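You operate a simulated robot arm through the tools that you are given. There is no shell and no other tool. Be economical: measure what you need, move in short steps, check, and stop when the job is done.

The job below is to be done with a simulated two-armed robot. You get a single attempt, and the scene is never put back.

## Task
Shut down the loop box and open the clamp plate for a splice.
Fine: feed dial off, red switch off, both clamps open, plate pulled out.

The check looks at the end state, three seconds after you hand in, the way a careful person would. Anything else that was tipped, shoved, dropped, spilled or broken makes it a failure.

## Robot
Two 7-joint arms with three-finger grippers on one trunk, on a base that drives. Base frame: it is fixed to the floor where the robot stands at the start and does not move with it; the origin is under the middle of the robot, x ahead of it, y to its left, z up. Units: cm, degrees, N and s.
The left shoulder is at the start at [7, 14.6, 116.2], the right one opposite. With the tool pointing down near the work surface each hand reaches from about 28 to 68 cm from the robot's upright axis, wherever it stands, measured 20 degrees to its own side. Places, roughly: ball lever [160, -90, 110]; clamp plate [200, -80, 80]; feed dial [220, -110, 100]; left clamp [190, -70, 80]; red switch [250, -120, 50]; red-marked knob [110, -80, 140]; right clamp [210, -80, 80]; white slider [230, -110, 50]; width knob [100, -80, 130]; yellow slider [230, -110, 20]. Payload 2.2 kg a hand.
Tool frame (each hand has its own): the origin (TCP) lies between the finger pads and is the grasp point; the fingertips stand 2.8 cm ahead of it; z points along the fingers, y is the line along which they close. Largest opening 10.2 cm; the body of the gripper starts 7.1 cm behind the TCP.
Orientation is that of the tool frame in the base frame, as [roll, pitch, yaw] about the fixed x, y, z axes, in that order (R = Rz(yaw) Ry(pitch) Rx(roll)). With the fingers straight down and closing along the base's y, the tool's x points along the base's -x, its y along +y and its z along -z.

## Interface
- The arms move only by the tool step_arm. It takes "left_steps", "right_steps" or both (then of equal length, played together; a hand with none holds still); each is one flat list of numbers, 7 for each row, row after row: the shift along the tool's x, y, z in cm, then the turn, a rotation vector about the tool's x, y, z in degrees, then the finger opening in cm, from 0 to 10.2. In form: [x, y, z, wx, wy, wz, jaw, x, y, z, wx, wy, wz, jaw, ...]. A call has 1 to 12 rows; each row is the pose to reach, as a shift and turn from the pose commanded when the call began, along the tool's axes at that moment. Rows are played at 5 a second. More than 5 cm and 8.6 degrees between two rows, or a gripper value outside its range, and nothing of the call is played. Where a pose cannot be reached the arm comes as near as it can. A force on the tool above 90 N (or 10 N above the force at the start of the call, whichever is more), or a blocked arm, ends the call early, and 0.2 s more pass. Each finger halts on what it meets, pressing with about 43 N; the grip force reading is that of the motor and also rises with nothing between the fingers. The clock runs only during rows and for 0.2 s after the last one: add rows that repeat a pose to give the fingers time. It gives the time, the measured TCP pose, the force on the tool (base axes), the opening and the grip force at its end, in the units of the frame above (readings bear some noise), with the torque about the TCP (base axes, N m) and any sound that the robot's microphone picked up, and new pictures: "show" is both (left out), scene, wrist or none (wrist: the cameras of the hands that moved).
- Cameras (640 x 400 px; columns grow to the right, rows downward): "scene" is now at [13.84, -1.08, 139.4]; the picture's right is [-0.13, -0.99, 0.00], its down [-0.54, 0.07, -0.84] and it looks along [0.83, -0.11, -0.54] (base axes); focal length 270 px, centre (320, 200). "left" rides on the left gripper at [7.2, 3.8, -8.6] in its tool frame; the picture's right is [-0.47, 0.89, 0.00], its down [-0.60, -0.32, -0.73] and it looks along [-0.65, -0.34, 0.68] (tool axes); focal length 256 px, centre (320, 200). "right" rides on the right gripper at [6.9, 4.4, -8.6] in its tool frame; the picture's right is [-0.53, 0.85, 0.00], its down [-0.58, -0.36, -0.73] and it looks along [-0.62, -0.39, 0.68] (tool axes); focal length 256 px, centre (320, 200). There is no depth. A picture from a camera that has moved, and an enlarged one, comes with that camera's place and axes in the base frame and with its lens.
- move_column(by): slides the trunk up (or, below 0, down) by that many cm; the arms and the scene camera ride with it, the base frame stays. It gives what a move gives, with no picture.
- roll_base(legs): drives the robot by 1 to 6 legs, each [ahead, left, turn to the left] in cm, cm and degrees, along the robot's own axes; the way and the turn of a leg run together, so that a leg with both is an arc; at most 150 cm and 180 degrees a leg. The arms and the cameras ride along, it lands a little off, and it stops where it bumps. It gives what a move gives, and a new picture of the scene camera.
- aim_head(pan, tilt): turns the head with the scene camera to pan (to the left, within 86 degrees either way) and tilt (down, from -29 to 69), counted from straight ahead of the robot. It gives what a move gives, and a new picture of the scene camera.
- inspect(camera, box): a new picture of the part [left, top, right, bottom] of that camera's present view, enlarged. The clock stands still meanwhile.
- close_job(): hands the job in; it is judged then, once.

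Work in short steps. Places have to be worked out from the pictures, the camera data and where the tool is seen: move nearer, look again, correct. Check each grasp and each placing, and mend what went wrong. You have 135 turns and 274 pictures in all, those below and enlarged ones among them. Open the grippers and draw the arms clear of the work before you hand the job in, unless the task says otherwise; then end with one line.

The tools are called after ">>>" by a JSON object that holds its "fn" and its "kwargs". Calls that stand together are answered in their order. step_arm: Moves the arms, as the interface text tells. Its arguments: {"type":"object","properties":{"left_steps":{"type":"array","items":{"type":"number"}},"right_steps":{"type":"array","items":{"type":"number"}},"show":{"type":"string","enum":["both","scene","wrist","none"]}},"required":[]} The other tools are called the same way: move_column (by) slides the trunk up or down; roll_base (legs) drives the base; aim_head (pan, tilt) turns the head that bears the scene camera; inspect (camera, box) takes an enlarged picture of a part of a camera's view; close_job () hands the job in.

At the start:

```text
clock: 0.0
left_ee_pos: [51.15, 18.92, 117.42]
left_orientation: [180.0, 0.0, -179.9]
left_ft_force: [-0.5, 0.9, 0.3]
left_moment: [-0.05, -0.02, 0.01]
left_grip_width: 10.19
left_finger_force: 0.0
right_ee_pos: [41.86, -22.72, 114.78]
right_orientation: [-179.9, 0.1, -179.9]
right_ft_force: [-0.4, -0.3, 0.3]
right_moment: [0.01, 0.0, 0.01]
right_grip_width: 10.2
right_finger_force: 0.0
trunk travel left (down, up): [-70.0, 24.0]
robot x, y, heading: [-0.33, 0.11, -0.1]
head pan, tilt: [-7.3, 32.7]
```

scene: 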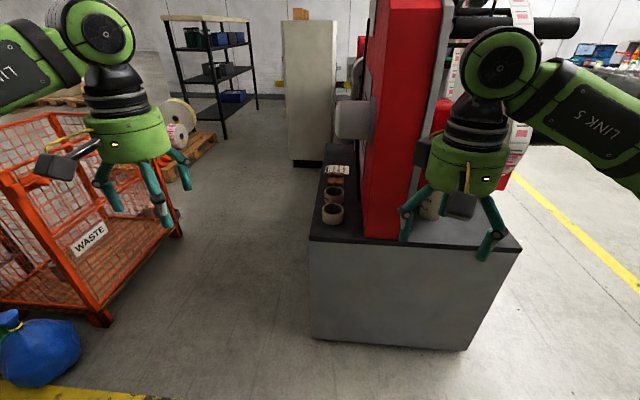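
right: 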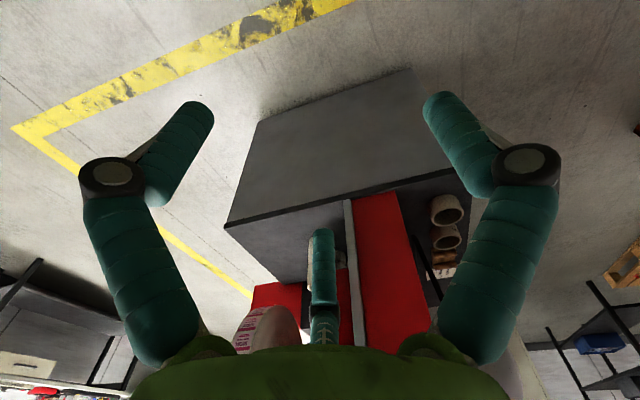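
left: 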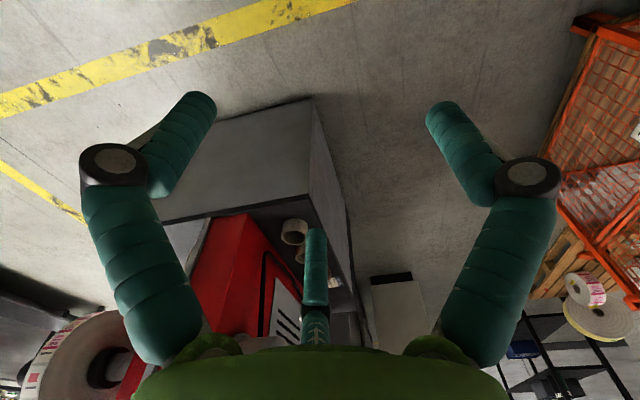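

I see the machine ahead, with its work side facing right (-y). I look right before driving.

>>> {"fn": "aim_head", "kwargs": {"pan": -40, "tilt": 20}}

```text
clock: 1.0
left_ee_pos: [51.17, 18.93, 117.44]
left_orientation: [179.9, 0.0, -179.9]
left_ft_force: [0.3, -0.2, 0.0]
left_moment: [0.0, -0.01, 0.0]
left_grip_width: 10.2
left_finger_force: 0.1
right_ee_pos: [41.86, -22.69, 114.97]
right_orientation: [-180.0, 0.2, -180.0]
right_ft_force: [0.5, -0.7, -0.3]
right_moment: [-0.03, 0.02, 0.01]
right_grip_width: 10.2
right_finger_force: 0.0
trunk travel left (down, up): [-70.0, 24.0]
robot x, y, heading: [0.02, 0.15, -0.0]
head pan, tilt: [-40.0, 20.0]
camera scene: at [12.13, -5.91, 141.43], right [-0.64, -0.77, 0.0], down [-0.26, 0.22, -0.94], along [0.72, -0.6, -0.34], focal length 270 px, centre (320, 200)
```

scene: 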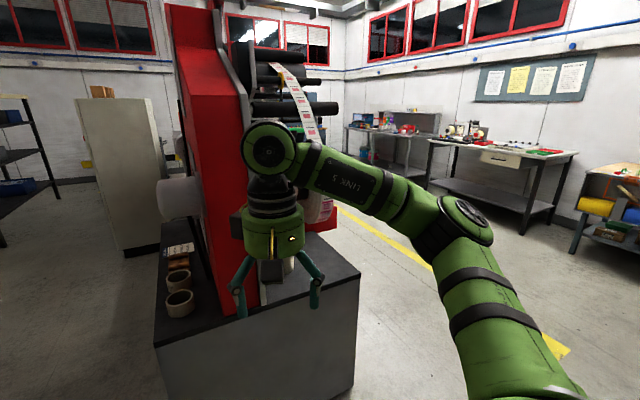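

The machine is slightly skewed (its long edge runs roughly along (.98,-.2)). I drive out right, then look before going along its front.

>>> {"fn": "roll_base", "kwargs": {"legs": [[0, -120, 0], [0, -80, 0], [60, 0, 0]]}}

>>> {"fn": "aim_head", "kwargs": {"pan": 0, "tilt": 25}}

>>> {"fn": "aim_head", "kwargs": {"pan": 45, "tilt": 20}}

```text
clock: 13.9
left_ee_pos: [109.61, -182.93, 117.56]
left_orientation: [179.9, 0.1, 178.1]
left_ft_force: [-0.2, -0.1, -0.4]
left_moment: [0.01, 0.04, -0.01]
left_grip_width: 10.22
left_finger_force: 0.2
right_ee_pos: [98.99, -224.38, 114.88]
right_orientation: [180.0, 0.1, 178.2]
right_ft_force: [-0.1, 0.6, 0.4]
right_moment: [-0.02, 0.0, 0.0]
right_grip_width: 10.2
right_finger_force: 0.1
trunk travel left (down, up): [-70.0, 24.0]
robot x, y, heading: [58.11, -200.41, -1.8]
head pan, tilt: [-40.0, 20.0]
camera scene: at [69.74, -206.6, 141.44], right [-0.67, -0.74, 0.0], down [-0.25, 0.23, -0.94], along [0.7, -0.63, -0.34], focal length 270 px, centre (320, 200)
```

scene: 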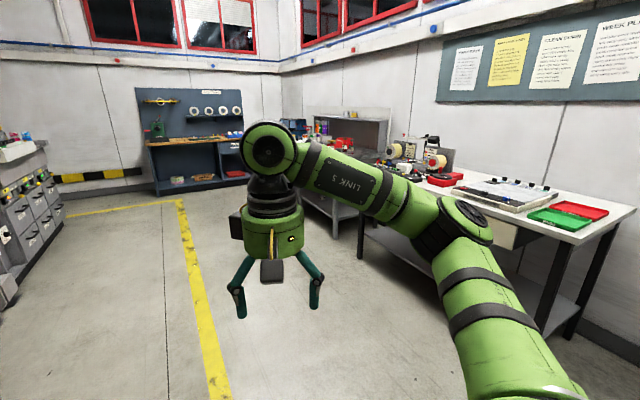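

```text
clock: 14.9
left_ee_pos: [109.68, -182.99, 117.36]
left_orientation: [180.0, 0.0, 178.2]
left_ft_force: [-0.1, -0.2, -0.1]
left_moment: [-0.03, -0.02, 0.02]
left_grip_width: 10.19
left_finger_force: 0.0
right_ee_pos: [99.07, -224.4, 114.95]
right_orientation: [-179.9, 0.2, 178.2]
right_ft_force: [0.7, 0.5, -0.8]
right_moment: [-0.03, 0.01, -0.05]
right_grip_width: 10.2
right_finger_force: 0.1
trunk travel left (down, up): [-70.0, 24.0]
robot x, y, heading: [58.13, -200.36, -1.7]
head pan, tilt: [0.0, 25.0]
camera scene: at [72.07, -200.7, 140.63], right [-0.03, -1.0, 0.0], down [-0.42, 0.01, -0.91], along [0.91, -0.03, -0.42], focal length 270 px, centre (320, 200)
```

scene: 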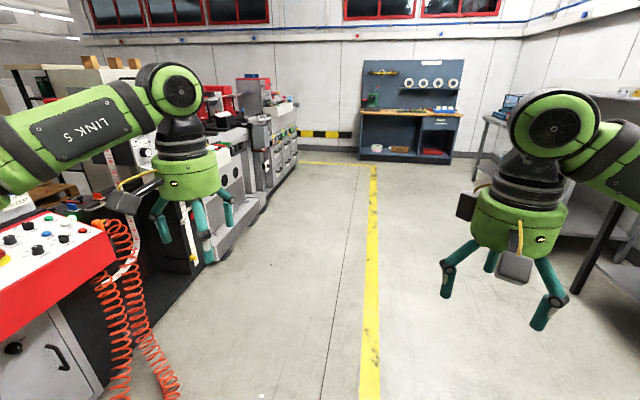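

```text
clock: 16.1
left_ee_pos: [109.68, -183.17, 117.43]
left_orientation: [-179.9, 0.1, 178.3]
left_ft_force: [0.1, -0.7, -0.4]
left_moment: [0.02, 0.02, -0.02]
left_grip_width: 10.21
left_finger_force: 0.0
right_ee_pos: [99.11, -224.3, 114.91]
right_orientation: [179.9, 0.2, 178.2]
right_ft_force: [-0.1, 0.4, 0.3]
right_moment: [0.02, 0.0, -0.01]
right_grip_width: 10.2
right_finger_force: 0.0
trunk travel left (down, up): [-70.0, 24.0]
robot x, y, heading: [57.94, -200.28, -1.6]
head pan, tilt: [45.0, 20.0]
camera scene: at [69.69, -194.03, 141.43], right [0.68, -0.73, 0.0], down [-0.25, -0.23, -0.94], along [0.69, 0.64, -0.34], focal length 270 px, centre (320, 200)
```

scene: 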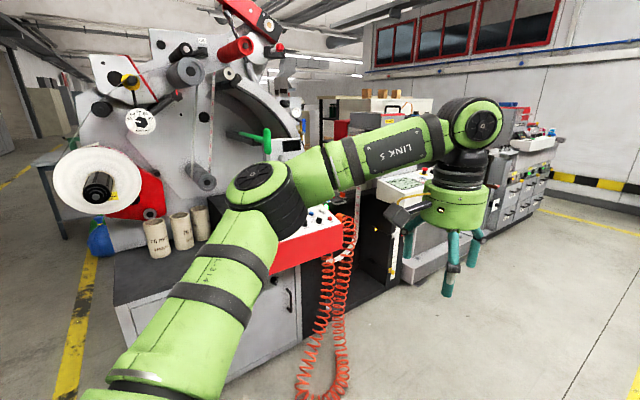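

The machine front faces me with a red desk and hanging hoses sticking out. I drive along at distance, then turn to face the clamp plate area.

>>> {"fn": "roll_base", "kwargs": {"legs": [[0, -12, 0], [122, 0, 0], [0, 0, 80]]}}

>>> {"fn": "aim_head", "kwargs": {"pan": 0, "tilt": 32}}

```text
clock: 26.5
left_ee_pos: [170.5, -161.56, 117.48]
left_orientation: [179.9, 0.1, -101.3]
left_ft_force: [0.6, 0.9, 0.4]
left_moment: [0.01, 0.01, 0.04]
left_grip_width: 10.19
left_finger_force: 0.0
right_ee_pos: [209.51, -178.76, 115.06]
right_orientation: [-179.9, 0.1, -101.2]
right_ft_force: [0.3, -0.3, 0.2]
right_moment: [0.02, -0.01, 0.03]
right_grip_width: 10.2
right_finger_force: 0.0
trunk travel left (down, up): [-70.0, 24.0]
robot x, y, heading: [179.23, -215.58, 79.0]
head pan, tilt: [45.0, 20.0]
camera scene: at [174.87, -202.75, 141.43], right [0.83, 0.56, 0.0], down [0.19, -0.28, -0.94], along [-0.52, 0.78, -0.34], focal length 270 px, centre (320, 200)
```

scene: 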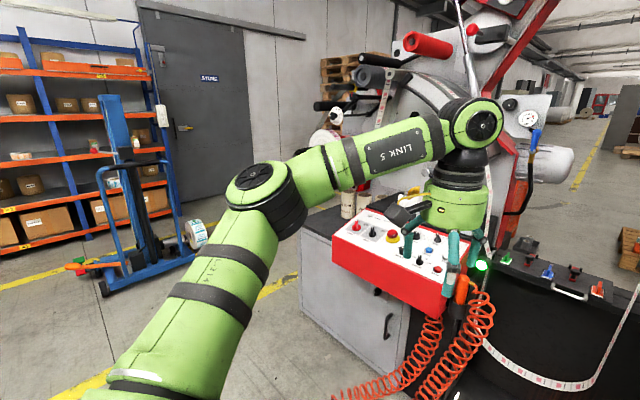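

```text
clock: 27.6
left_ee_pos: [170.48, -161.55, 117.49]
left_orientation: [-180.0, 0.0, -101.2]
left_ft_force: [-0.5, -0.1, 0.7]
left_moment: [-0.03, 0.0, 0.0]
left_grip_width: 10.2
left_finger_force: 0.0
right_ee_pos: [209.39, -178.73, 114.93]
right_orientation: [-180.0, 0.0, -101.3]
right_ft_force: [-0.1, 0.2, 0.0]
right_moment: [-0.03, 0.03, -0.01]
right_grip_width: 10.22
right_finger_force: 0.0
trunk travel left (down, up): [-70.0, 24.0]
robot x, y, heading: [178.96, -215.44, 79.0]
head pan, tilt: [0.0, 32.0]
camera scene: at [181.76, -201.7, 139.51], right [0.98, -0.19, 0.0], down [-0.1, -0.52, -0.85], along [0.16, 0.83, -0.53], focal length 270 px, centre (320, 200)
```

scene: 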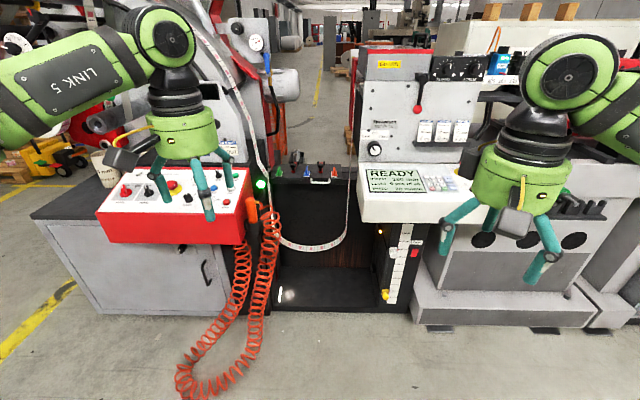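

Now I see the clamp plate in the middle, the control box on the right with the dial, and the red switch on its lower side. I enlarge both.

>>> {"fn": "inspect", "kwargs": {"camera": "scene", "box": [260, 130, 380, 205]}}

>>> {"fn": "inspect", "kwargs": {"camera": "scene", "box": [350, 50, 510, 150]}}

>>> {"fn": "inspect", "kwargs": {"camera": "scene", "box": [340, 210, 468, 310]}}

```text
5.33 times, centred on (320, 168) of scene
camera zoom: at [181.76, -201.7, 139.51], right [0.98, -0.19, 0.0], down [-0.1, -0.52, -0.85], along [0.16, 0.83, -0.53], focal length 1443 px, centre (320, 373)
```

zoom: 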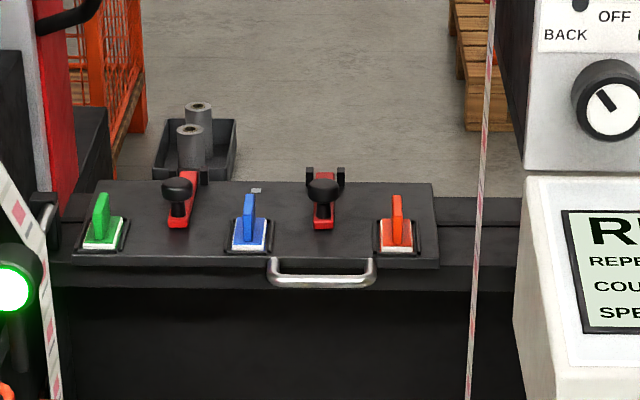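

```text
4.00 times, centred on (430, 100) of scene
camera zoom: at [181.76, -201.7, 139.51], right [0.98, -0.19, 0.0], down [-0.1, -0.52, -0.85], along [0.16, 0.83, -0.53], focal length 1082 px, centre (-120, 600)
```

zoom: 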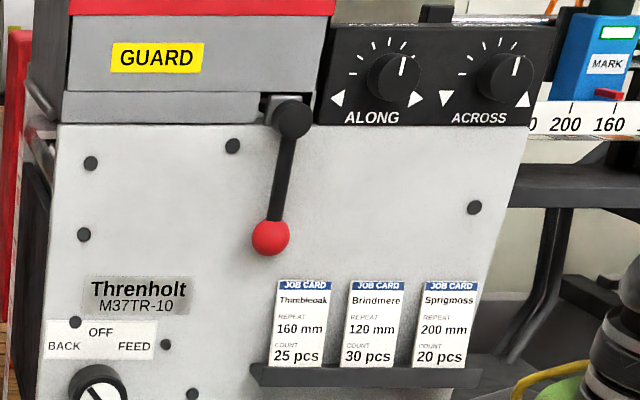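

```text
4.00 times, centred on (404, 260) of scene
camera zoom: at [181.76, -201.7, 139.51], right [0.98, -0.19, 0.0], down [-0.1, -0.52, -0.85], along [0.16, 0.83, -0.53], focal length 1082 px, centre (-16, -40)
```

zoom: 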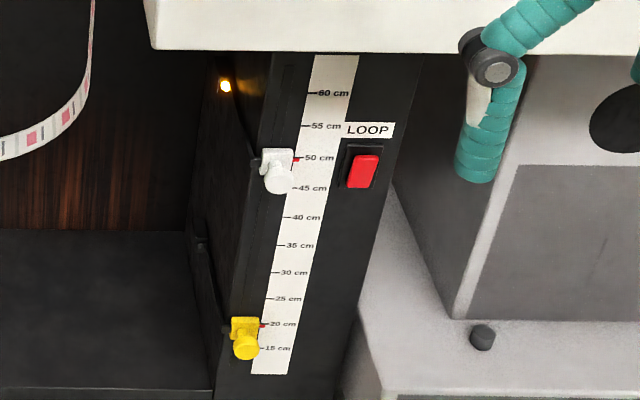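

Estimates: dial ≈(221,-110,102), plate handle ≈(204,-87,78), switch ≈(251,-118,50). I pull the left hand back first, to keep away from the hanging label web, then drive in.

>>> {"fn": "step_arm", "kwargs": {"left_steps": [4, 0, 0, 0, 0, 0, 6, 8, 0, 0, 0, 0, 0, 3, 12, 0, 0, 0, 0, 0, 1, 16, 0, 0, 0, 0, 0, 1], "right_steps": [0, 0, 0, 0, 0, 0, 6, 0, 0, 0, 0, 0, 0, 3, 0, 0, 0, 0, 0, 0, 1, 0, 0, 0, 0, 0, 0, 1], "show": "none"}}

>>> {"fn": "roll_base", "kwargs": {"legs": [[38, -20, 0]]}}

```text
clock: 28.6
left_ee_pos: [167.08, -177.47, 117.7]
left_orientation: [-180.0, 0.1, -101.1]
left_ft_force: [-0.2, -0.4, -1.0]
left_moment: [0.05, -0.02, -0.03]
left_grip_width: 1.0
left_finger_force: 0.0
right_ee_pos: [209.44, -178.82, 115.04]
right_orientation: [-179.9, 0.2, -101.3]
right_ft_force: [-0.2, 0.3, 0.9]
right_moment: [-0.04, 0.0, 0.0]
right_grip_width: 0.97
right_finger_force: 0.1
trunk travel left (down, up): [-70.0, 24.0]
robot x, y, heading: [178.89, -215.57, 78.7]
head pan, tilt: [0.0, 32.0]
```

```text
clock: 31.2
left_ee_pos: [194.34, -144.55, 117.59]
left_orientation: [179.9, 0.1, -101.1]
left_ft_force: [-0.1, -0.3, 0.8]
left_moment: [0.03, 0.0, 0.02]
left_grip_width: 1.05
left_finger_force: 0.0
right_ee_pos: [236.55, -146.14, 114.91]
right_orientation: [-179.9, 0.1, -101.4]
right_ft_force: [-0.1, 0.1, 0.9]
right_moment: [0.01, -0.01, 0.02]
right_grip_width: 1.01
right_finger_force: 0.1
trunk travel left (down, up): [-70.0, 24.0]
robot x, y, heading: [206.29, -182.68, 78.9]
head pan, tilt: [0.0, 32.0]
camera scene: at [208.82, -169.08, 139.52], right [0.98, -0.19, 0.0], down [-0.1, -0.52, -0.85], along [0.17, 0.83, -0.53], focal length 270 px, centre (320, 200)
```

scene: 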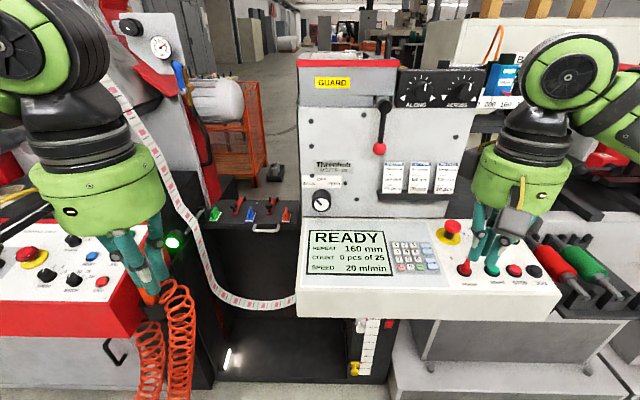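

The dial triangulates to about (220,-113.5,104), plate handle about (205,-92,80). I look closer at dial and plate.

>>> {"fn": "inspect", "kwargs": {"camera": "scene", "box": [280, 150, 376, 210]}}

>>> {"fn": "inspect", "kwargs": {"camera": "scene", "box": [200, 180, 304, 245]}}

```text
6.67 times, centred on (328, 180) of scene
camera zoom: at [208.82, -169.08, 139.52], right [0.98, -0.19, 0.0], down [-0.1, -0.52, -0.85], along [0.17, 0.83, -0.53], focal length 1803 px, centre (267, 333)
```

zoom: 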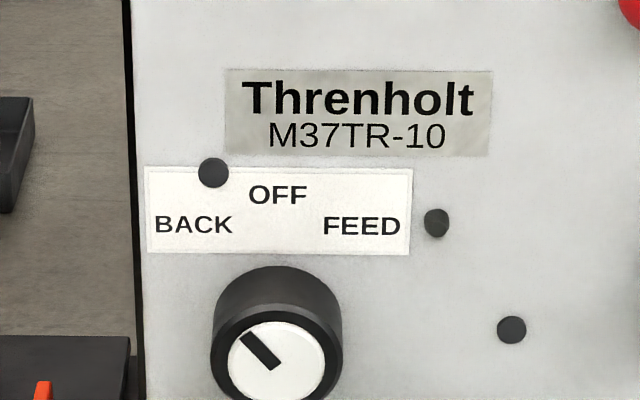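

```text
6.15 times, centred on (252, 212) of scene
camera zoom: at [208.82, -169.08, 139.52], right [0.98, -0.19, 0.0], down [-0.1, -0.52, -0.85], along [0.17, 0.83, -0.53], focal length 1664 px, centre (738, 123)
```

zoom: 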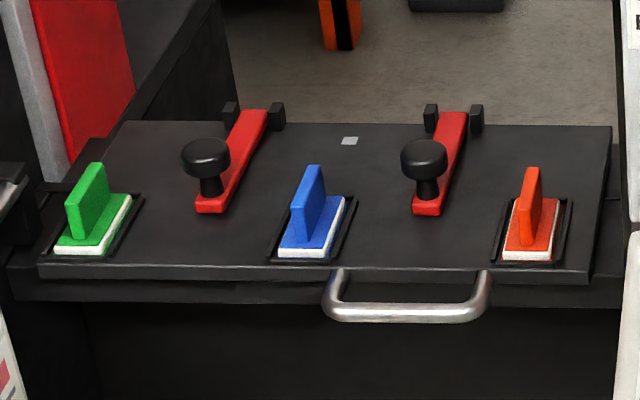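

The dial is ~4.8 cm wide, points at BACK (45° left of OFF), and sits ~10 cm above the console top. I turn the right hand to horizontal while moving toward it.

>>> {"fn": "step_arm", "kwargs": {"right_steps": [-0.8, 1.2, 0.2, 0, -8.2, 0, 2, -1.6, 2.4, 0.4, 0, -16.4, 0, 3, -2.4, 3.6, 0.6, 0, -24.6, 0, 4, -3.2, 4.8, 0.8, 0, -32.8, 0, 5, -4, 6, 1, 0, -41, 0, 6, -4.8, 7.2, 1.4, 0, -49.2, 0, 7, -5.6, 8.4, 1.8, 0, -57.4, 0, 7, -6.4, 9.8, 2, 0, -65.6, 0, 7, -7.2, 11, 2.3, 0, -73.8, 0, 7, -8, 12.2, 2.6, 0, -82, 0, 7, -8.6, 13.4, 3, 0, -90, 0, 7]}}

```text
clock: 33.6
left_ee_pos: [193.67, -144.65, 117.41]
left_orientation: [-179.7, 0.0, -101.1]
left_ft_force: [-0.7, 0.4, -1.0]
left_moment: [0.01, -0.07, 0.0]
left_grip_width: 0.97
left_finger_force: 0.0
right_ee_pos: [224.46, -135.07, 112.11]
right_orientation: [-22.9, 89.7, 56.4]
right_ft_force: [0.7, 0.0, 0.2]
right_moment: [-0.01, -0.02, -0.02]
right_grip_width: 6.97
right_finger_force: 0.1
trunk travel left (down, up): [-70.0, 24.0]
robot x, y, heading: [206.38, -182.83, 79.0]
head pan, tilt: [0.0, 32.0]
camera scene: at [208.19, -169.04, 139.51], right [0.98, -0.19, 0.01], down [-0.1, -0.52, -0.85], along [0.17, 0.83, -0.53], focal length 270 px, centre (320, 200)
camera right: at [218.51, -142.75, 105.24], right [-0.83, 0.16, 0.53], down [0.22, -0.79, 0.57], along [0.51, 0.59, 0.62], focal length 256 px, centre (320, 200)
```

scene: 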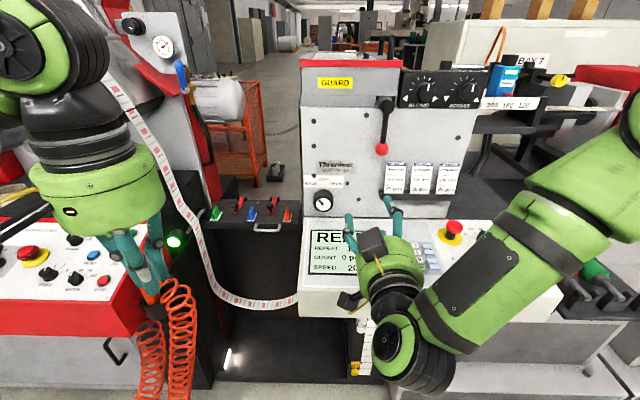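
right: 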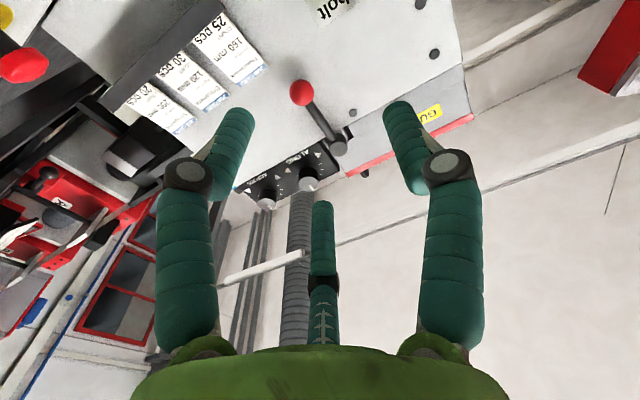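

Horizontal pose works. I roll 45° clockwise and line up with the dial at a standoff.

>>> {"fn": "step_arm", "kwargs": {"right_steps": [0, 1.4, 0, 0, 0, 7.5, 7, 1, 2.8, 0, 0, 0, 15, 7, 2.5, 4.2, 0, 0, 0, 22.5, 7, 4, 5.6, 0, 0, 0, 30, 7, 6, 7, 0, 0, 0, 37.5, 7, 8, 8.3, 1, 0, 0, 45, 7]}}

```text
clock: 35.0
left_ee_pos: [194.41, -144.51, 117.42]
left_orientation: [179.9, 0.0, -101.1]
left_ft_force: [-0.5, 0.3, 0.5]
left_moment: [0.0, 0.01, -0.03]
left_grip_width: 1.01
left_finger_force: 0.1
right_ee_pos: [217.13, -132.4, 103.82]
right_orientation: [90.0, 45.0, 168.7]
right_ft_force: [0.2, 0.1, -0.3]
right_moment: [0.01, -0.02, -0.02]
right_grip_width: 7.0
right_finger_force: 0.0
trunk travel left (down, up): [-70.0, 24.0]
robot x, y, heading: [206.25, -182.87, 78.8]
head pan, tilt: [0.0, 32.0]
camera scene: at [208.88, -168.91, 139.5], right [0.98, -0.2, 0.0], down [-0.1, -0.52, -0.85], along [0.17, 0.83, -0.53], focal length 270 px, centre (320, 200)
camera right: at [207.67, -139.34, 102.17], right [-0.21, 0.04, 0.98], down [0.51, -0.85, 0.15], along [0.83, 0.53, 0.16], focal length 256 px, centre (320, 200)
```

scene: 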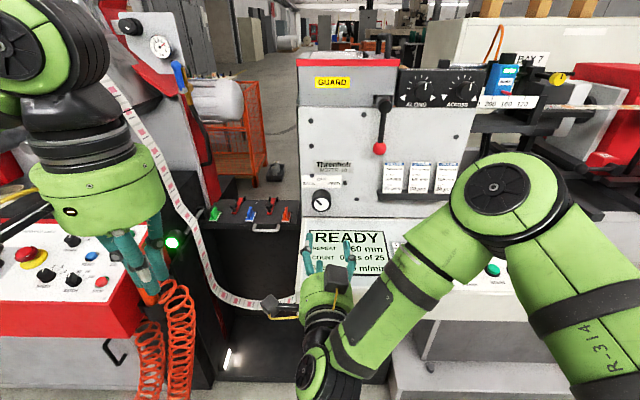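
right: 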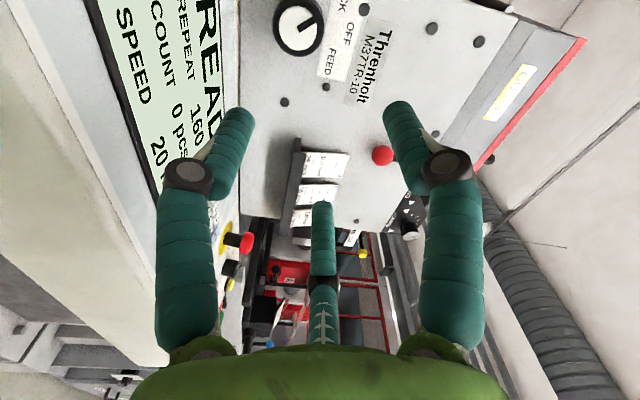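

Combining both views, the dial front is at about (221.3,-109.2,101.4). I align and approach to ~9 cm short, then check.

>>> {"fn": "step_arm", "kwargs": {"right_steps": [1, -0.7, 4, 0, 0, 0, 8, 1.94, -1.45, 8, 0, 0, 0, 8, 1.94, -1.45, 12, 0, 0, 0, 8, 1.94, -1.45, 15, 0, 0, 0, 8]}}

>>> {"fn": "inspect", "kwargs": {"camera": "scene", "box": [264, 160, 392, 240]}}

```text
clock: 36.0
left_ee_pos: [194.33, -144.35, 117.54]
left_orientation: [179.9, 0.0, -101.2]
left_ft_force: [-0.2, -0.2, -0.5]
left_moment: [0.0, 0.0, 0.0]
left_grip_width: 0.99
left_finger_force: 0.0
right_ee_pos: [219.76, -117.62, 101.59]
right_orientation: [90.3, 45.0, 168.7]
right_ft_force: [0.2, -0.1, 0.1]
right_moment: [0.0, 0.01, 0.0]
right_grip_width: 8.02
right_finger_force: 0.2
trunk travel left (down, up): [-70.0, 24.0]
robot x, y, heading: [206.09, -182.58, 79.1]
head pan, tilt: [0.0, 32.0]
camera scene: at [208.91, -168.88, 139.5], right [0.98, -0.2, 0.0], down [-0.1, -0.52, -0.85], along [0.17, 0.83, -0.53], focal length 270 px, centre (320, 200)
camera right: at [210.23, -124.51, 99.89], right [-0.22, 0.05, 0.98], down [0.51, -0.85, 0.15], along [0.83, 0.53, 0.16], focal length 256 px, centre (320, 200)
```

scene: 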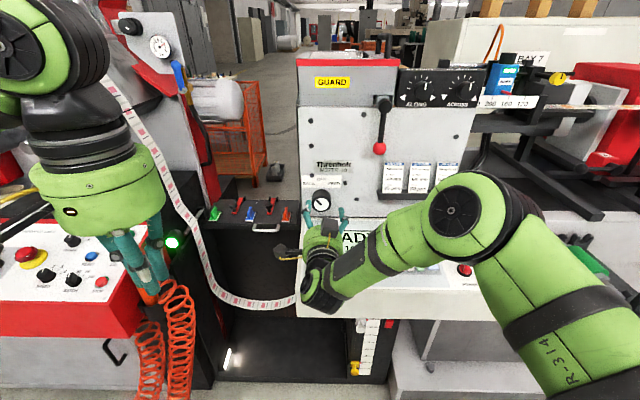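
right: 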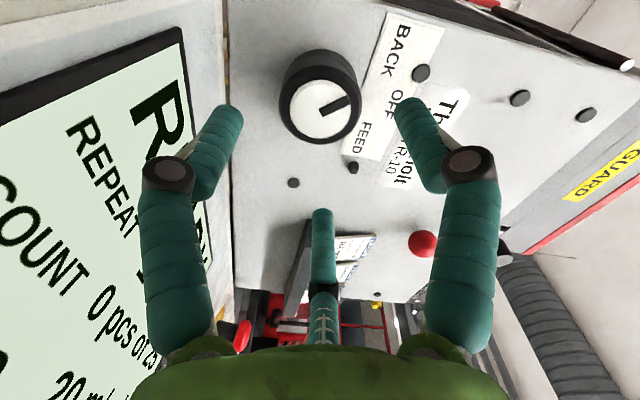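

```text
5.00 times, centred on (328, 200) of scene
camera zoom: at [208.91, -168.88, 139.5], right [0.98, -0.2, 0.0], down [-0.1, -0.52, -0.85], along [0.17, 0.83, -0.53], focal length 1352 px, centre (280, 200)
```

zoom: 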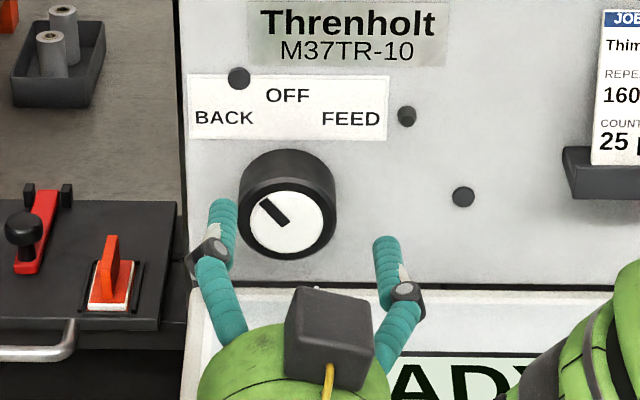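

Aligned within a few mm (dial front ≈(220.9,-111,101.4)). I advance 6 cm, close on the knob.

>>> {"fn": "step_arm", "kwargs": {"right_steps": [0.2, 0, 3, 0, 0, 0, 8, 0.2, 0, 6, 0, 0, 0, 8, 0.2, 0, 6, 0, 0, 0, 6, 0.2, 0, 6, 0, 0, 0, 4.5, 0.2, 0, 6, 0, 0, 0, 4, 0.2, 0, 6, 0, 0, 0, 4]}}

>>> {"fn": "inspect", "kwargs": {"camera": "scene", "box": [264, 160, 392, 240]}}

```text
clock: 37.4
left_ee_pos: [194.42, -144.37, 117.61]
left_orientation: [-180.0, -0.1, -101.3]
left_ft_force: [0.6, 0.0, -1.1]
left_moment: [0.01, 0.01, -0.01]
left_grip_width: 1.02
left_finger_force: 0.1
right_ee_pos: [220.22, -111.78, 101.94]
right_orientation: [90.4, 45.0, 168.6]
right_ft_force: [3.2, -1.2, -1.4]
right_moment: [-0.01, -0.02, -0.23]
right_grip_width: 5.61
right_finger_force: 11.7
right hand out of reach, approached as far as the arm can: row 1, 2, 3, 4, 5, 6
trunk travel left (down, up): [-70.0, 24.0]
robot x, y, heading: [206.3, -182.74, 78.9]
head pan, tilt: [0.0, 32.0]
camera scene: at [208.99, -168.98, 139.51], right [0.98, -0.2, 0.0], down [-0.1, -0.52, -0.85], along [0.17, 0.83, -0.53], focal length 270 px, centre (320, 200)
camera right: at [210.7, -118.54, 100.26], right [-0.21, 0.05, 0.98], down [0.5, -0.85, 0.15], along [0.84, 0.52, 0.16], focal length 256 px, centre (320, 200)
```

scene: 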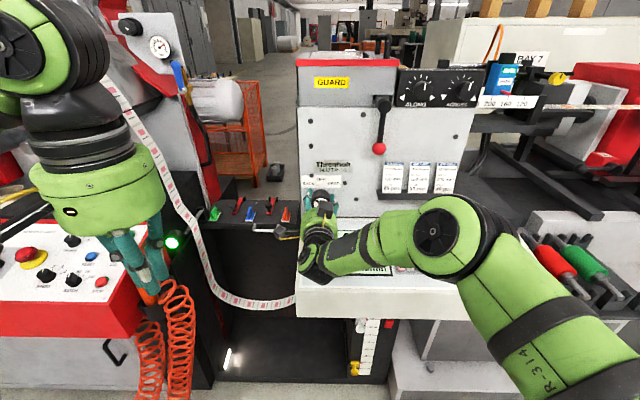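
right: 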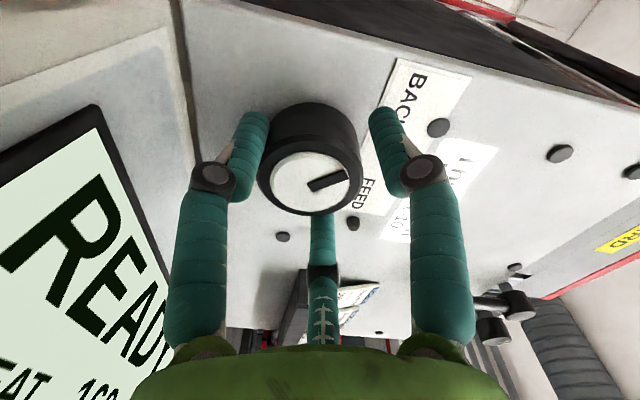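

```text
5.00 times, centred on (328, 200) of scene
camera zoom: at [208.99, -168.98, 139.51], right [0.98, -0.2, 0.0], down [-0.1, -0.52, -0.85], along [0.17, 0.83, -0.53], focal length 1352 px, centre (280, 200)
```

zoom: 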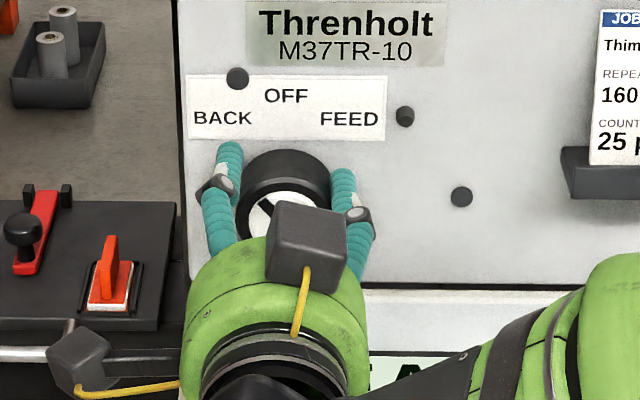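

The knob is in the grip (5.6 cm) but the arm is at its reach limit. I release, back off, and drive 10 cm closer.

>>> {"fn": "step_arm", "kwargs": {"right_steps": [0, 0, 0, 0, 0, 0, 8, 0, 0, 0, 0, 0, 0, 8.5, 0, 0, -4, 0, 0, 0, 8.5, 0, 0, -8, 0, 0, 0, 8.5, 0, 0, -12, 0, 0, 0, 8.5, 0, 0, -16, 0, 0, 0, 8.5], "show": "none"}}

>>> {"fn": "roll_base", "kwargs": {"legs": [[11, 0, 0]]}}

>>> {"fn": "inspect", "kwargs": {"camera": "right", "box": [0, 0, 640, 400]}}

```text
clock: 38.8
left_ee_pos: [194.26, -144.62, 117.57]
left_orientation: [180.0, 0.1, -101.2]
left_ft_force: [-0.2, -0.9, -0.2]
left_moment: [-0.02, -0.03, 0.02]
left_grip_width: 0.96
left_finger_force: 0.0
right_ee_pos: [216.67, -127.3, 101.8]
right_orientation: [89.9, 45.1, 168.7]
right_ft_force: [0.2, -0.1, -0.6]
right_moment: [0.03, -0.01, 0.01]
right_grip_width: 8.51
right_finger_force: 0.2
trunk travel left (down, up): [-70.0, 24.0]
robot x, y, heading: [205.87, -182.67, 78.8]
head pan, tilt: [0.0, 32.0]
```

```text
clock: 40.0
left_ee_pos: [196.36, -133.78, 117.6]
left_orientation: [180.0, 0.0, -101.2]
left_ft_force: [-0.1, 0.0, 0.1]
left_moment: [0.01, 0.02, -0.01]
left_grip_width: 1.0
left_finger_force: 0.0
right_ee_pos: [218.77, -116.36, 101.72]
right_orientation: [89.8, 45.0, 168.7]
right_ft_force: [-0.5, -0.4, -0.4]
right_moment: [0.01, -0.02, -0.02]
right_grip_width: 8.48
right_finger_force: 0.1
trunk travel left (down, up): [-70.0, 24.0]
robot x, y, heading: [208.34, -172.32, 78.8]
head pan, tilt: [0.0, 32.0]
camera scene: at [210.98, -158.34, 139.53], right [0.98, -0.19, 0.0], down [-0.1, -0.52, -0.85], along [0.16, 0.83, -0.53], focal length 270 px, centre (320, 200)
```

scene: 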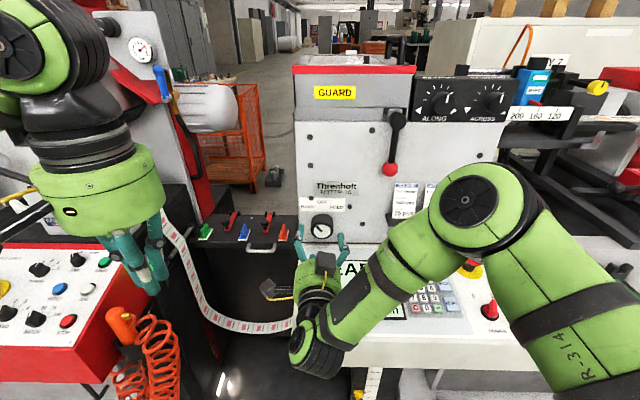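

```text
1.00 times, centred on (320, 200) of right (not enlarged: the box is as wide or as high as the picture)
camera zoom: at [209.36, -123.37, 100.1], right [-0.22, 0.04, 0.98], down [0.51, -0.85, 0.15], along [0.83, 0.53, 0.16], focal length 256 px, centre (320, 200)
```

zoom: 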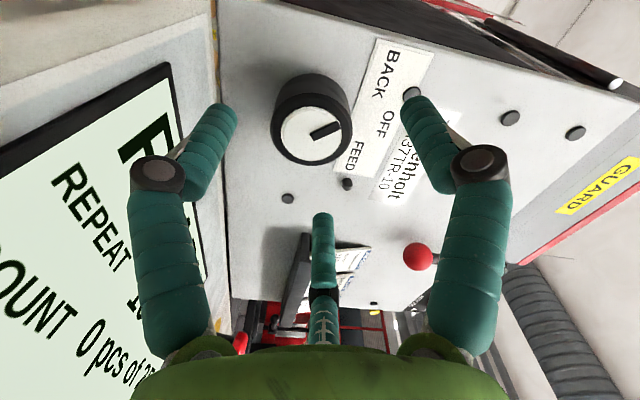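

Dial confirmed at (220.9,-111.3,101.5). I move 0.9 cm right, 5 cm in, and close.

>>> {"fn": "step_arm", "kwargs": {"right_steps": [-0.5, -0.78, 2, 0, 0, 0, 8.5, -0.5, -0.78, 5.2, 0, 0, 0, 8.5, -0.5, -0.78, 5.2, 0, 0, 0, 6, -0.5, -0.78, 5.2, 0, 0, 0, 4.5, -0.5, -0.78, 5.2, 0, 0, 0, 4, -0.5, -0.78, 5.2, 0, 0, 0, 4], "show": "wrist"}}

```text
clock: 41.4
left_ee_pos: [196.43, -133.66, 117.53]
left_orientation: [180.0, 0.0, -101.1]
left_ft_force: [1.1, -0.3, 0.5]
left_moment: [0.0, -0.02, 0.04]
left_grip_width: 1.01
left_finger_force: 0.1
right_ee_pos: [220.82, -111.36, 101.54]
right_orientation: [90.0, 45.0, 168.8]
right_ft_force: [2.8, 3.3, 0.9]
right_moment: [-0.4, 0.12, -0.2]
right_grip_width: 5.07
right_finger_force: 44.4
trunk travel left (down, up): [-70.0, 24.0]
robot x, y, heading: [208.48, -171.95, 78.9]
head pan, tilt: [0.0, 32.0]
camera right: at [211.32, -118.26, 99.81], right [-0.22, 0.04, 0.98], down [0.51, -0.85, 0.15], along [0.83, 0.53, 0.16], focal length 256 px, centre (320, 200)
```

right: 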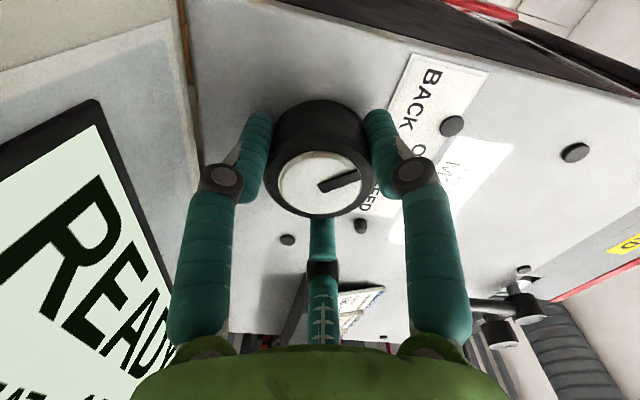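

Firm grip on the knob. I turn 45° clockwise.

>>> {"fn": "step_arm", "kwargs": {"right_steps": [0, 0, 0, 0, 0, 8, 4, 0, 0, 0, 0, 0, 16, 4, 0, 0, 0, 0, 0, 24, 4, 0, 0, 0, 0, 0, 32, 4, 0, 0, 0, 0, 0, 40, 4, 0, 0, 0, 0, 0, 46, 4, 0, 0, 0, 0, 0, 46, 4]}}

>>> {"fn": "inspect", "kwargs": {"camera": "scene", "box": [264, 190, 392, 270]}}

```text
clock: 43.0
left_ee_pos: [196.55, -133.59, 117.59]
left_orientation: [-179.9, -0.1, -101.1]
left_ft_force: [0.7, -0.3, 0.1]
left_moment: [0.03, 0.03, 0.03]
left_grip_width: 0.97
left_finger_force: 0.1
right_ee_pos: [220.75, -111.35, 101.49]
right_orientation: [90.1, -1.1, 169.0]
right_ft_force: [1.8, 0.6, -5.0]
right_moment: [0.47, -0.19, -0.27]
right_grip_width: 5.08
right_finger_force: 45.0
trunk travel left (down, up): [-70.0, 24.0]
robot x, y, heading: [208.34, -172.26, 78.8]
head pan, tilt: [0.0, 32.0]
camera scene: at [211.1, -158.06, 139.5], right [0.98, -0.19, 0.0], down [-0.1, -0.52, -0.85], along [0.16, 0.83, -0.53], focal length 270 px, centre (320, 200)
camera right: at [212.45, -118.49, 106.09], right [0.54, -0.1, 0.83], down [0.42, -0.83, -0.37], along [0.73, 0.55, -0.4], focal length 256 px, centre (320, 200)
```

scene: 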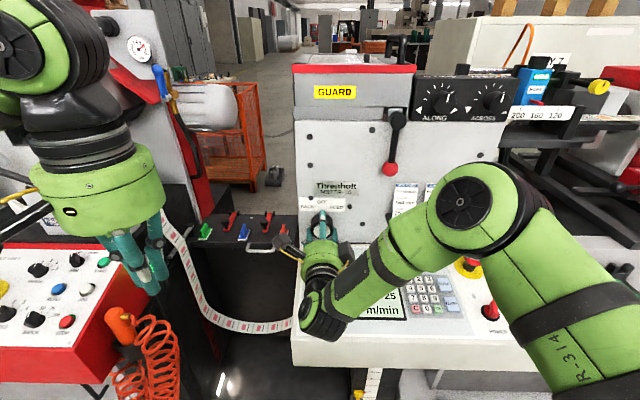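
right: 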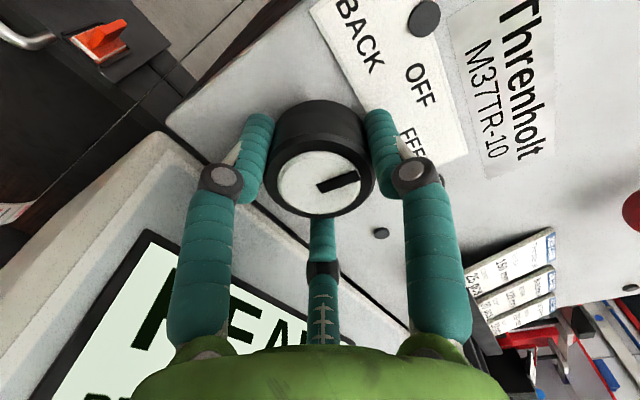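

```text
5.00 times, centred on (328, 230) of scene
camera zoom: at [211.1, -158.06, 139.5], right [0.98, -0.19, 0.0], down [-0.1, -0.52, -0.85], along [0.16, 0.83, -0.53], focal length 1352 px, centre (280, 50)
```

zoom: 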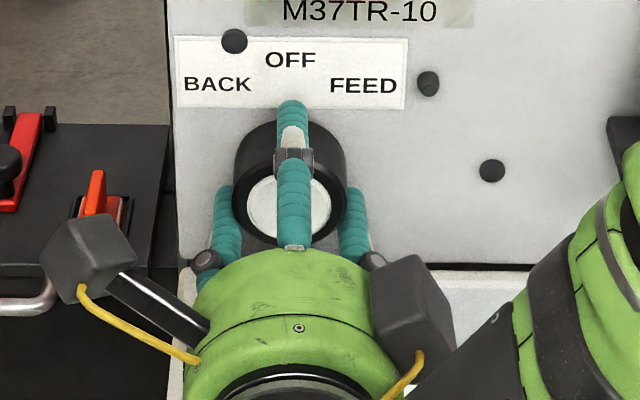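

Rotated along with the grip. I release and back off to see the pointer.

>>> {"fn": "step_arm", "kwargs": {"right_steps": [0, 0, 0, 0, 0, 0, 6.5, 0, 0, 0, 0, 0, 0, 8.5, 0, 0, -4, 0, 0, 0, 8.5, 0, 0, -8, 0, 0, 0, 8.5, 0, 0, -12, 0, 0, 0, 8.5], "show": "none"}}

>>> {"fn": "inspect", "kwargs": {"camera": "scene", "box": [264, 190, 392, 270]}}

```text
clock: 44.2
left_ee_pos: [196.33, -133.83, 117.47]
left_orientation: [-179.9, 0.1, -101.0]
left_ft_force: [0.4, -0.7, -0.7]
left_moment: [0.01, -0.02, 0.02]
left_grip_width: 1.01
left_finger_force: 0.1
right_ee_pos: [218.48, -123.1, 101.33]
right_orientation: [90.0, -1.1, 168.9]
right_ft_force: [0.3, 0.0, -0.4]
right_moment: [-0.02, 0.01, 0.0]
right_grip_width: 8.5
right_finger_force: 0.0
trunk travel left (down, up): [-70.0, 24.0]
robot x, y, heading: [208.4, -171.66, 78.9]
head pan, tilt: [0.0, 32.0]
```

```text
5.00 times, centred on (328, 230) of scene
camera zoom: at [211.0, -158.22, 139.52], right [0.98, -0.19, 0.0], down [-0.1, -0.52, -0.85], along [0.16, 0.83, -0.53], focal length 1352 px, centre (280, 50)
```

zoom: 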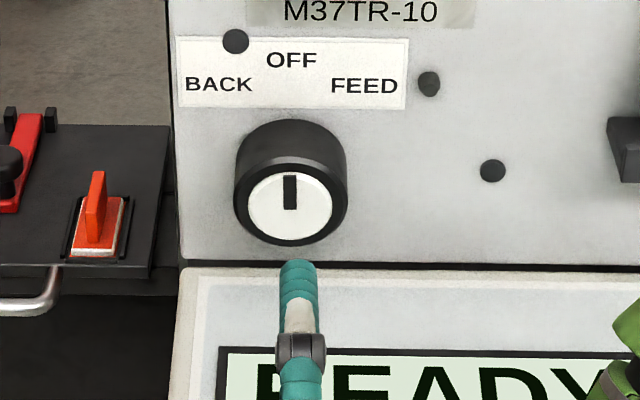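

Dial is at OFF. Now I measure the clamps and handle from this new viewpoint.

>>> {"fn": "inspect", "kwargs": {"camera": "scene", "box": [190, 195, 310, 270]}}

```text
5.33 times, centred on (250, 232) of scene
camera zoom: at [211.0, -158.22, 139.52], right [0.98, -0.19, 0.0], down [-0.1, -0.52, -0.85], along [0.16, 0.83, -0.53], focal length 1443 px, centre (693, 27)
```

zoom: 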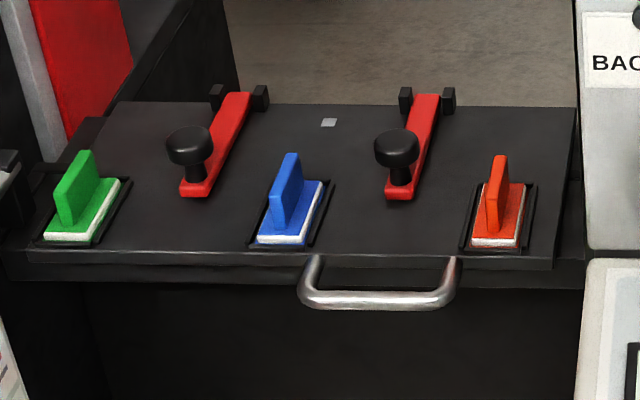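

Knobs in machine axes: right ≈(206.4,-78.7,82), left ≈(192.7,-75.1,81.5), handle bar ≈(204,-88,77.4). I'll use the left hand for these; first lift the right hand out of the way.

>>> {"fn": "step_arm", "kwargs": {"right_steps": [0, 4, 0, 0, 0, 0, 6, -3, 8, -2, 0, 0, 0, 4, -6, 12, -4, 0, 0, 0, 2, -10, 14, -7, 0, 0, 0, 1, -14, 16, -9, 0, 0, 0, 1], "show": "none"}}

>>> {"fn": "roll_base", "kwargs": {"legs": [[0, 19, 0]]}}

>>> {"fn": "aim_head", "kwargs": {"pan": 0, "tilt": 62}}

```text
refused: row 2 steps farther than a row can; nothing moved
```

```text
clock: 45.8
left_ee_pos: [178.08, -130.19, 117.51]
left_orientation: [180.0, 0.1, -101.3]
left_ft_force: [0.1, 0.2, -0.8]
left_moment: [0.01, 0.02, 0.01]
left_grip_width: 0.99
left_finger_force: 0.1
right_ee_pos: [200.26, -119.44, 101.16]
right_orientation: [89.8, -1.0, 168.7]
right_ft_force: [0.1, -0.2, -0.3]
right_moment: [-0.02, 0.0, 0.03]
right_grip_width: 8.52
right_finger_force: 0.0
trunk travel left (down, up): [-70.0, 24.0]
robot x, y, heading: [189.95, -168.2, 78.7]
head pan, tilt: [0.0, 32.0]
camera scene: at [192.67, -154.55, 139.51], right [0.98, -0.2, 0.0], down [-0.1, -0.52, -0.85], along [0.17, 0.83, -0.53], focal length 270 px, centre (320, 200)
```

scene: 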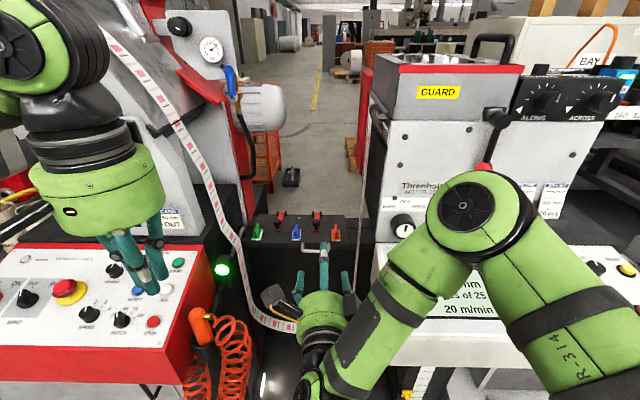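

```text
clock: 46.7
left_ee_pos: [177.94, -130.02, 117.57]
left_orientation: [180.0, 0.0, -101.3]
left_ft_force: [-0.2, 0.3, 1.2]
left_moment: [0.02, 0.0, 0.01]
left_grip_width: 1.02
left_finger_force: 0.1
right_ee_pos: [200.16, -119.45, 101.29]
right_orientation: [89.9, -1.1, 168.7]
right_ft_force: [0.5, -0.2, -0.1]
right_moment: [0.01, 0.01, 0.01]
right_grip_width: 8.48
right_finger_force: 0.1
trunk travel left (down, up): [-70.0, 24.0]
robot x, y, heading: [189.49, -167.76, 78.7]
head pan, tilt: [0.0, 62.0]
camera scene: at [192.07, -156.99, 135.39], right [0.98, -0.2, 0.0], down [-0.17, -0.87, -0.47], along [0.09, 0.46, -0.88], focal length 270 px, centre (320, 200)
```

scene: 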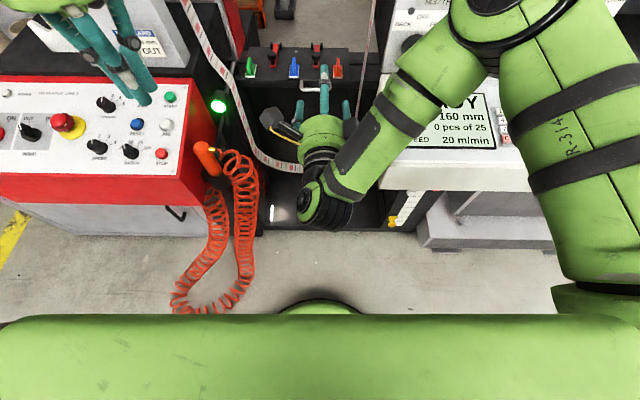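

The floor is clear ahead and hoses stay left. I tuck the right hand up and right, then shift base 7 right and 18 ahead so the left shoulder faces the clamps.

>>> {"fn": "step_arm", "kwargs": {"right_steps": [0, 4, -1, 0, 0, 0, 6, -2, 8, -2, 0, 0, 0, 4, -5, 11, -4, 0, 0, 0, 2, -8, 13, -6, 0, 0, 0, 1, -12, 15, -8, 0, 0, 0, 1, -15, 17, -10, 0, 0, 0, 1], "show": "none"}}

>>> {"fn": "roll_base", "kwargs": {"legs": [[0, -7, 0], [10, 0, 0]]}}

```text
clock: 48.1
left_ee_pos: [178.1, -130.33, 117.63]
left_orientation: [179.9, 0.0, -101.3]
left_ft_force: [0.2, -0.5, -0.3]
left_moment: [0.05, 0.0, 0.0]
left_grip_width: 1.0
left_finger_force: 0.1
right_ee_pos: [209.28, -122.62, 119.64]
right_orientation: [89.7, -1.0, 168.9]
right_ft_force: [0.6, 0.0, -0.6]
right_moment: [-0.02, 0.01, 0.01]
right_grip_width: 0.96
right_finger_force: 0.0
right hand out of reach, approached as far as the arm can: row 4, 5, 6
trunk travel left (down, up): [-70.0, 24.0]
robot x, y, heading: [189.86, -168.28, 78.7]
head pan, tilt: [0.0, 62.0]
```

```text
clock: 49.9
left_ee_pos: [186.85, -121.92, 117.68]
left_orientation: [179.9, 0.2, -101.2]
left_ft_force: [-0.2, -0.1, 0.7]
left_moment: [0.04, 0.05, -0.03]
left_grip_width: 1.02
left_finger_force: 0.0
right_ee_pos: [217.93, -114.25, 119.76]
right_orientation: [89.7, -1.0, 168.7]
right_ft_force: [0.6, 0.2, 0.6]
right_moment: [-0.02, 0.03, 0.03]
right_grip_width: 1.0
right_finger_force: 0.0
trunk travel left (down, up): [-70.0, 24.0]
robot x, y, heading: [198.5, -159.59, 79.0]
head pan, tilt: [0.0, 62.0]
camera scene: at [200.87, -148.84, 135.41], right [0.98, -0.2, 0.0], down [-0.17, -0.87, -0.47], along [0.09, 0.46, -0.88], focal length 270 px, centre (320, 200)
```

scene: 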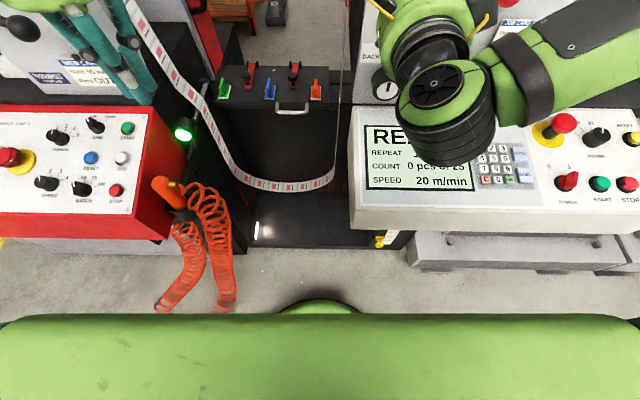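

Right hand is near the panel; I retract it before further advance, and begin positioning the left hand to see whether reach suffices from here.

>>> {"fn": "step_arm", "kwargs": {"right_steps": [0, 0, -3, 0, 0, 0, 1, 0, 0, -6, 0, 0, 0, 1, 0, 0, -9, 0, 0, 0, 1, -3, 0, -11, 0, 0, 0, 1], "show": "none"}}

```text
clock: 50.9
left_ee_pos: [186.66, -121.68, 117.6]
left_orientation: [179.9, 0.2, -101.3]
left_ft_force: [-0.8, 0.3, 0.1]
left_moment: [0.02, -0.01, -0.05]
left_grip_width: 1.02
left_finger_force: 0.0
right_ee_pos: [212.6, -116.82, 120.91]
right_orientation: [89.9, -1.0, 168.6]
right_ft_force: [-0.5, 0.4, 0.2]
right_moment: [-0.02, -0.01, 0.0]
right_grip_width: 1.01
right_finger_force: 0.0
right hand out of reach, approached as far as the arm can: row 1, 2, 3, 4
trunk travel left (down, up): [-70.0, 24.0]
robot x, y, heading: [198.39, -160.41, 78.5]
head pan, tilt: [0.0, 62.0]
```

The rolled posture limits it; I unroll the right hand to its natural posture while moving right/back.

>>> {"fn": "step_arm", "kwargs": {"right_steps": [-1, 0, 0, 0, 0, -8.2, 1, -2, 0, -1, 0, 0, -16.4, 1, -3, 0, -1, 0, 0, -24.6, 1, -4, 0, -2, 0, 0, -32.8, 1, -6, 0, -2, 0, 0, -41, 1, -8, 0, -3, 0, 0, -49.2, 1, -10, 0, -3, 0, 0, -57.4, 1, -12, 0, -4, 0, 0, -65.6, 1, -14, 0, -4, 0, 0, -73.8, 1, -15, 0, -5, 0, 0, -82, 1, -15, 0, -6, 0, 0, -90, 1], "show": "scene"}}

```text
clock: 53.3
left_ee_pos: [186.55, -121.73, 117.42]
left_orientation: [-179.9, 0.1, -101.3]
left_ft_force: [-0.7, 0.8, 0.3]
left_moment: [0.01, -0.03, -0.01]
left_grip_width: 1.01
left_finger_force: 0.1
right_ee_pos: [227.93, -114.84, 125.48]
right_orientation: [88.4, 89.2, 167.1]
right_ft_force: [0.3, 0.0, 0.3]
right_moment: [0.01, 0.02, 0.02]
right_grip_width: 1.0
right_finger_force: 0.1
right hand out of reach, approached as far as the arm can: row 1, 2, 3, 4, 5, 6, 7, 8, 9, 10, 11
trunk travel left (down, up): [-70.0, 24.0]
robot x, y, heading: [198.11, -160.0, 78.5]
head pan, tilt: [0.0, 62.0]
camera scene: at [200.57, -148.62, 135.39], right [0.98, -0.19, 0.0], down [-0.17, -0.87, -0.47], along [0.09, 0.46, -0.88], focal length 270 px, centre (320, 200)
```

scene: 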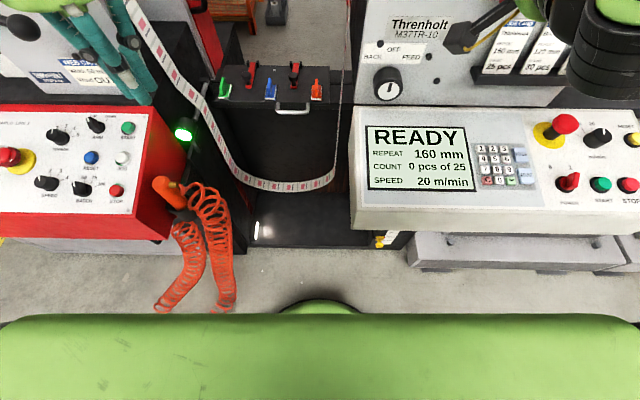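

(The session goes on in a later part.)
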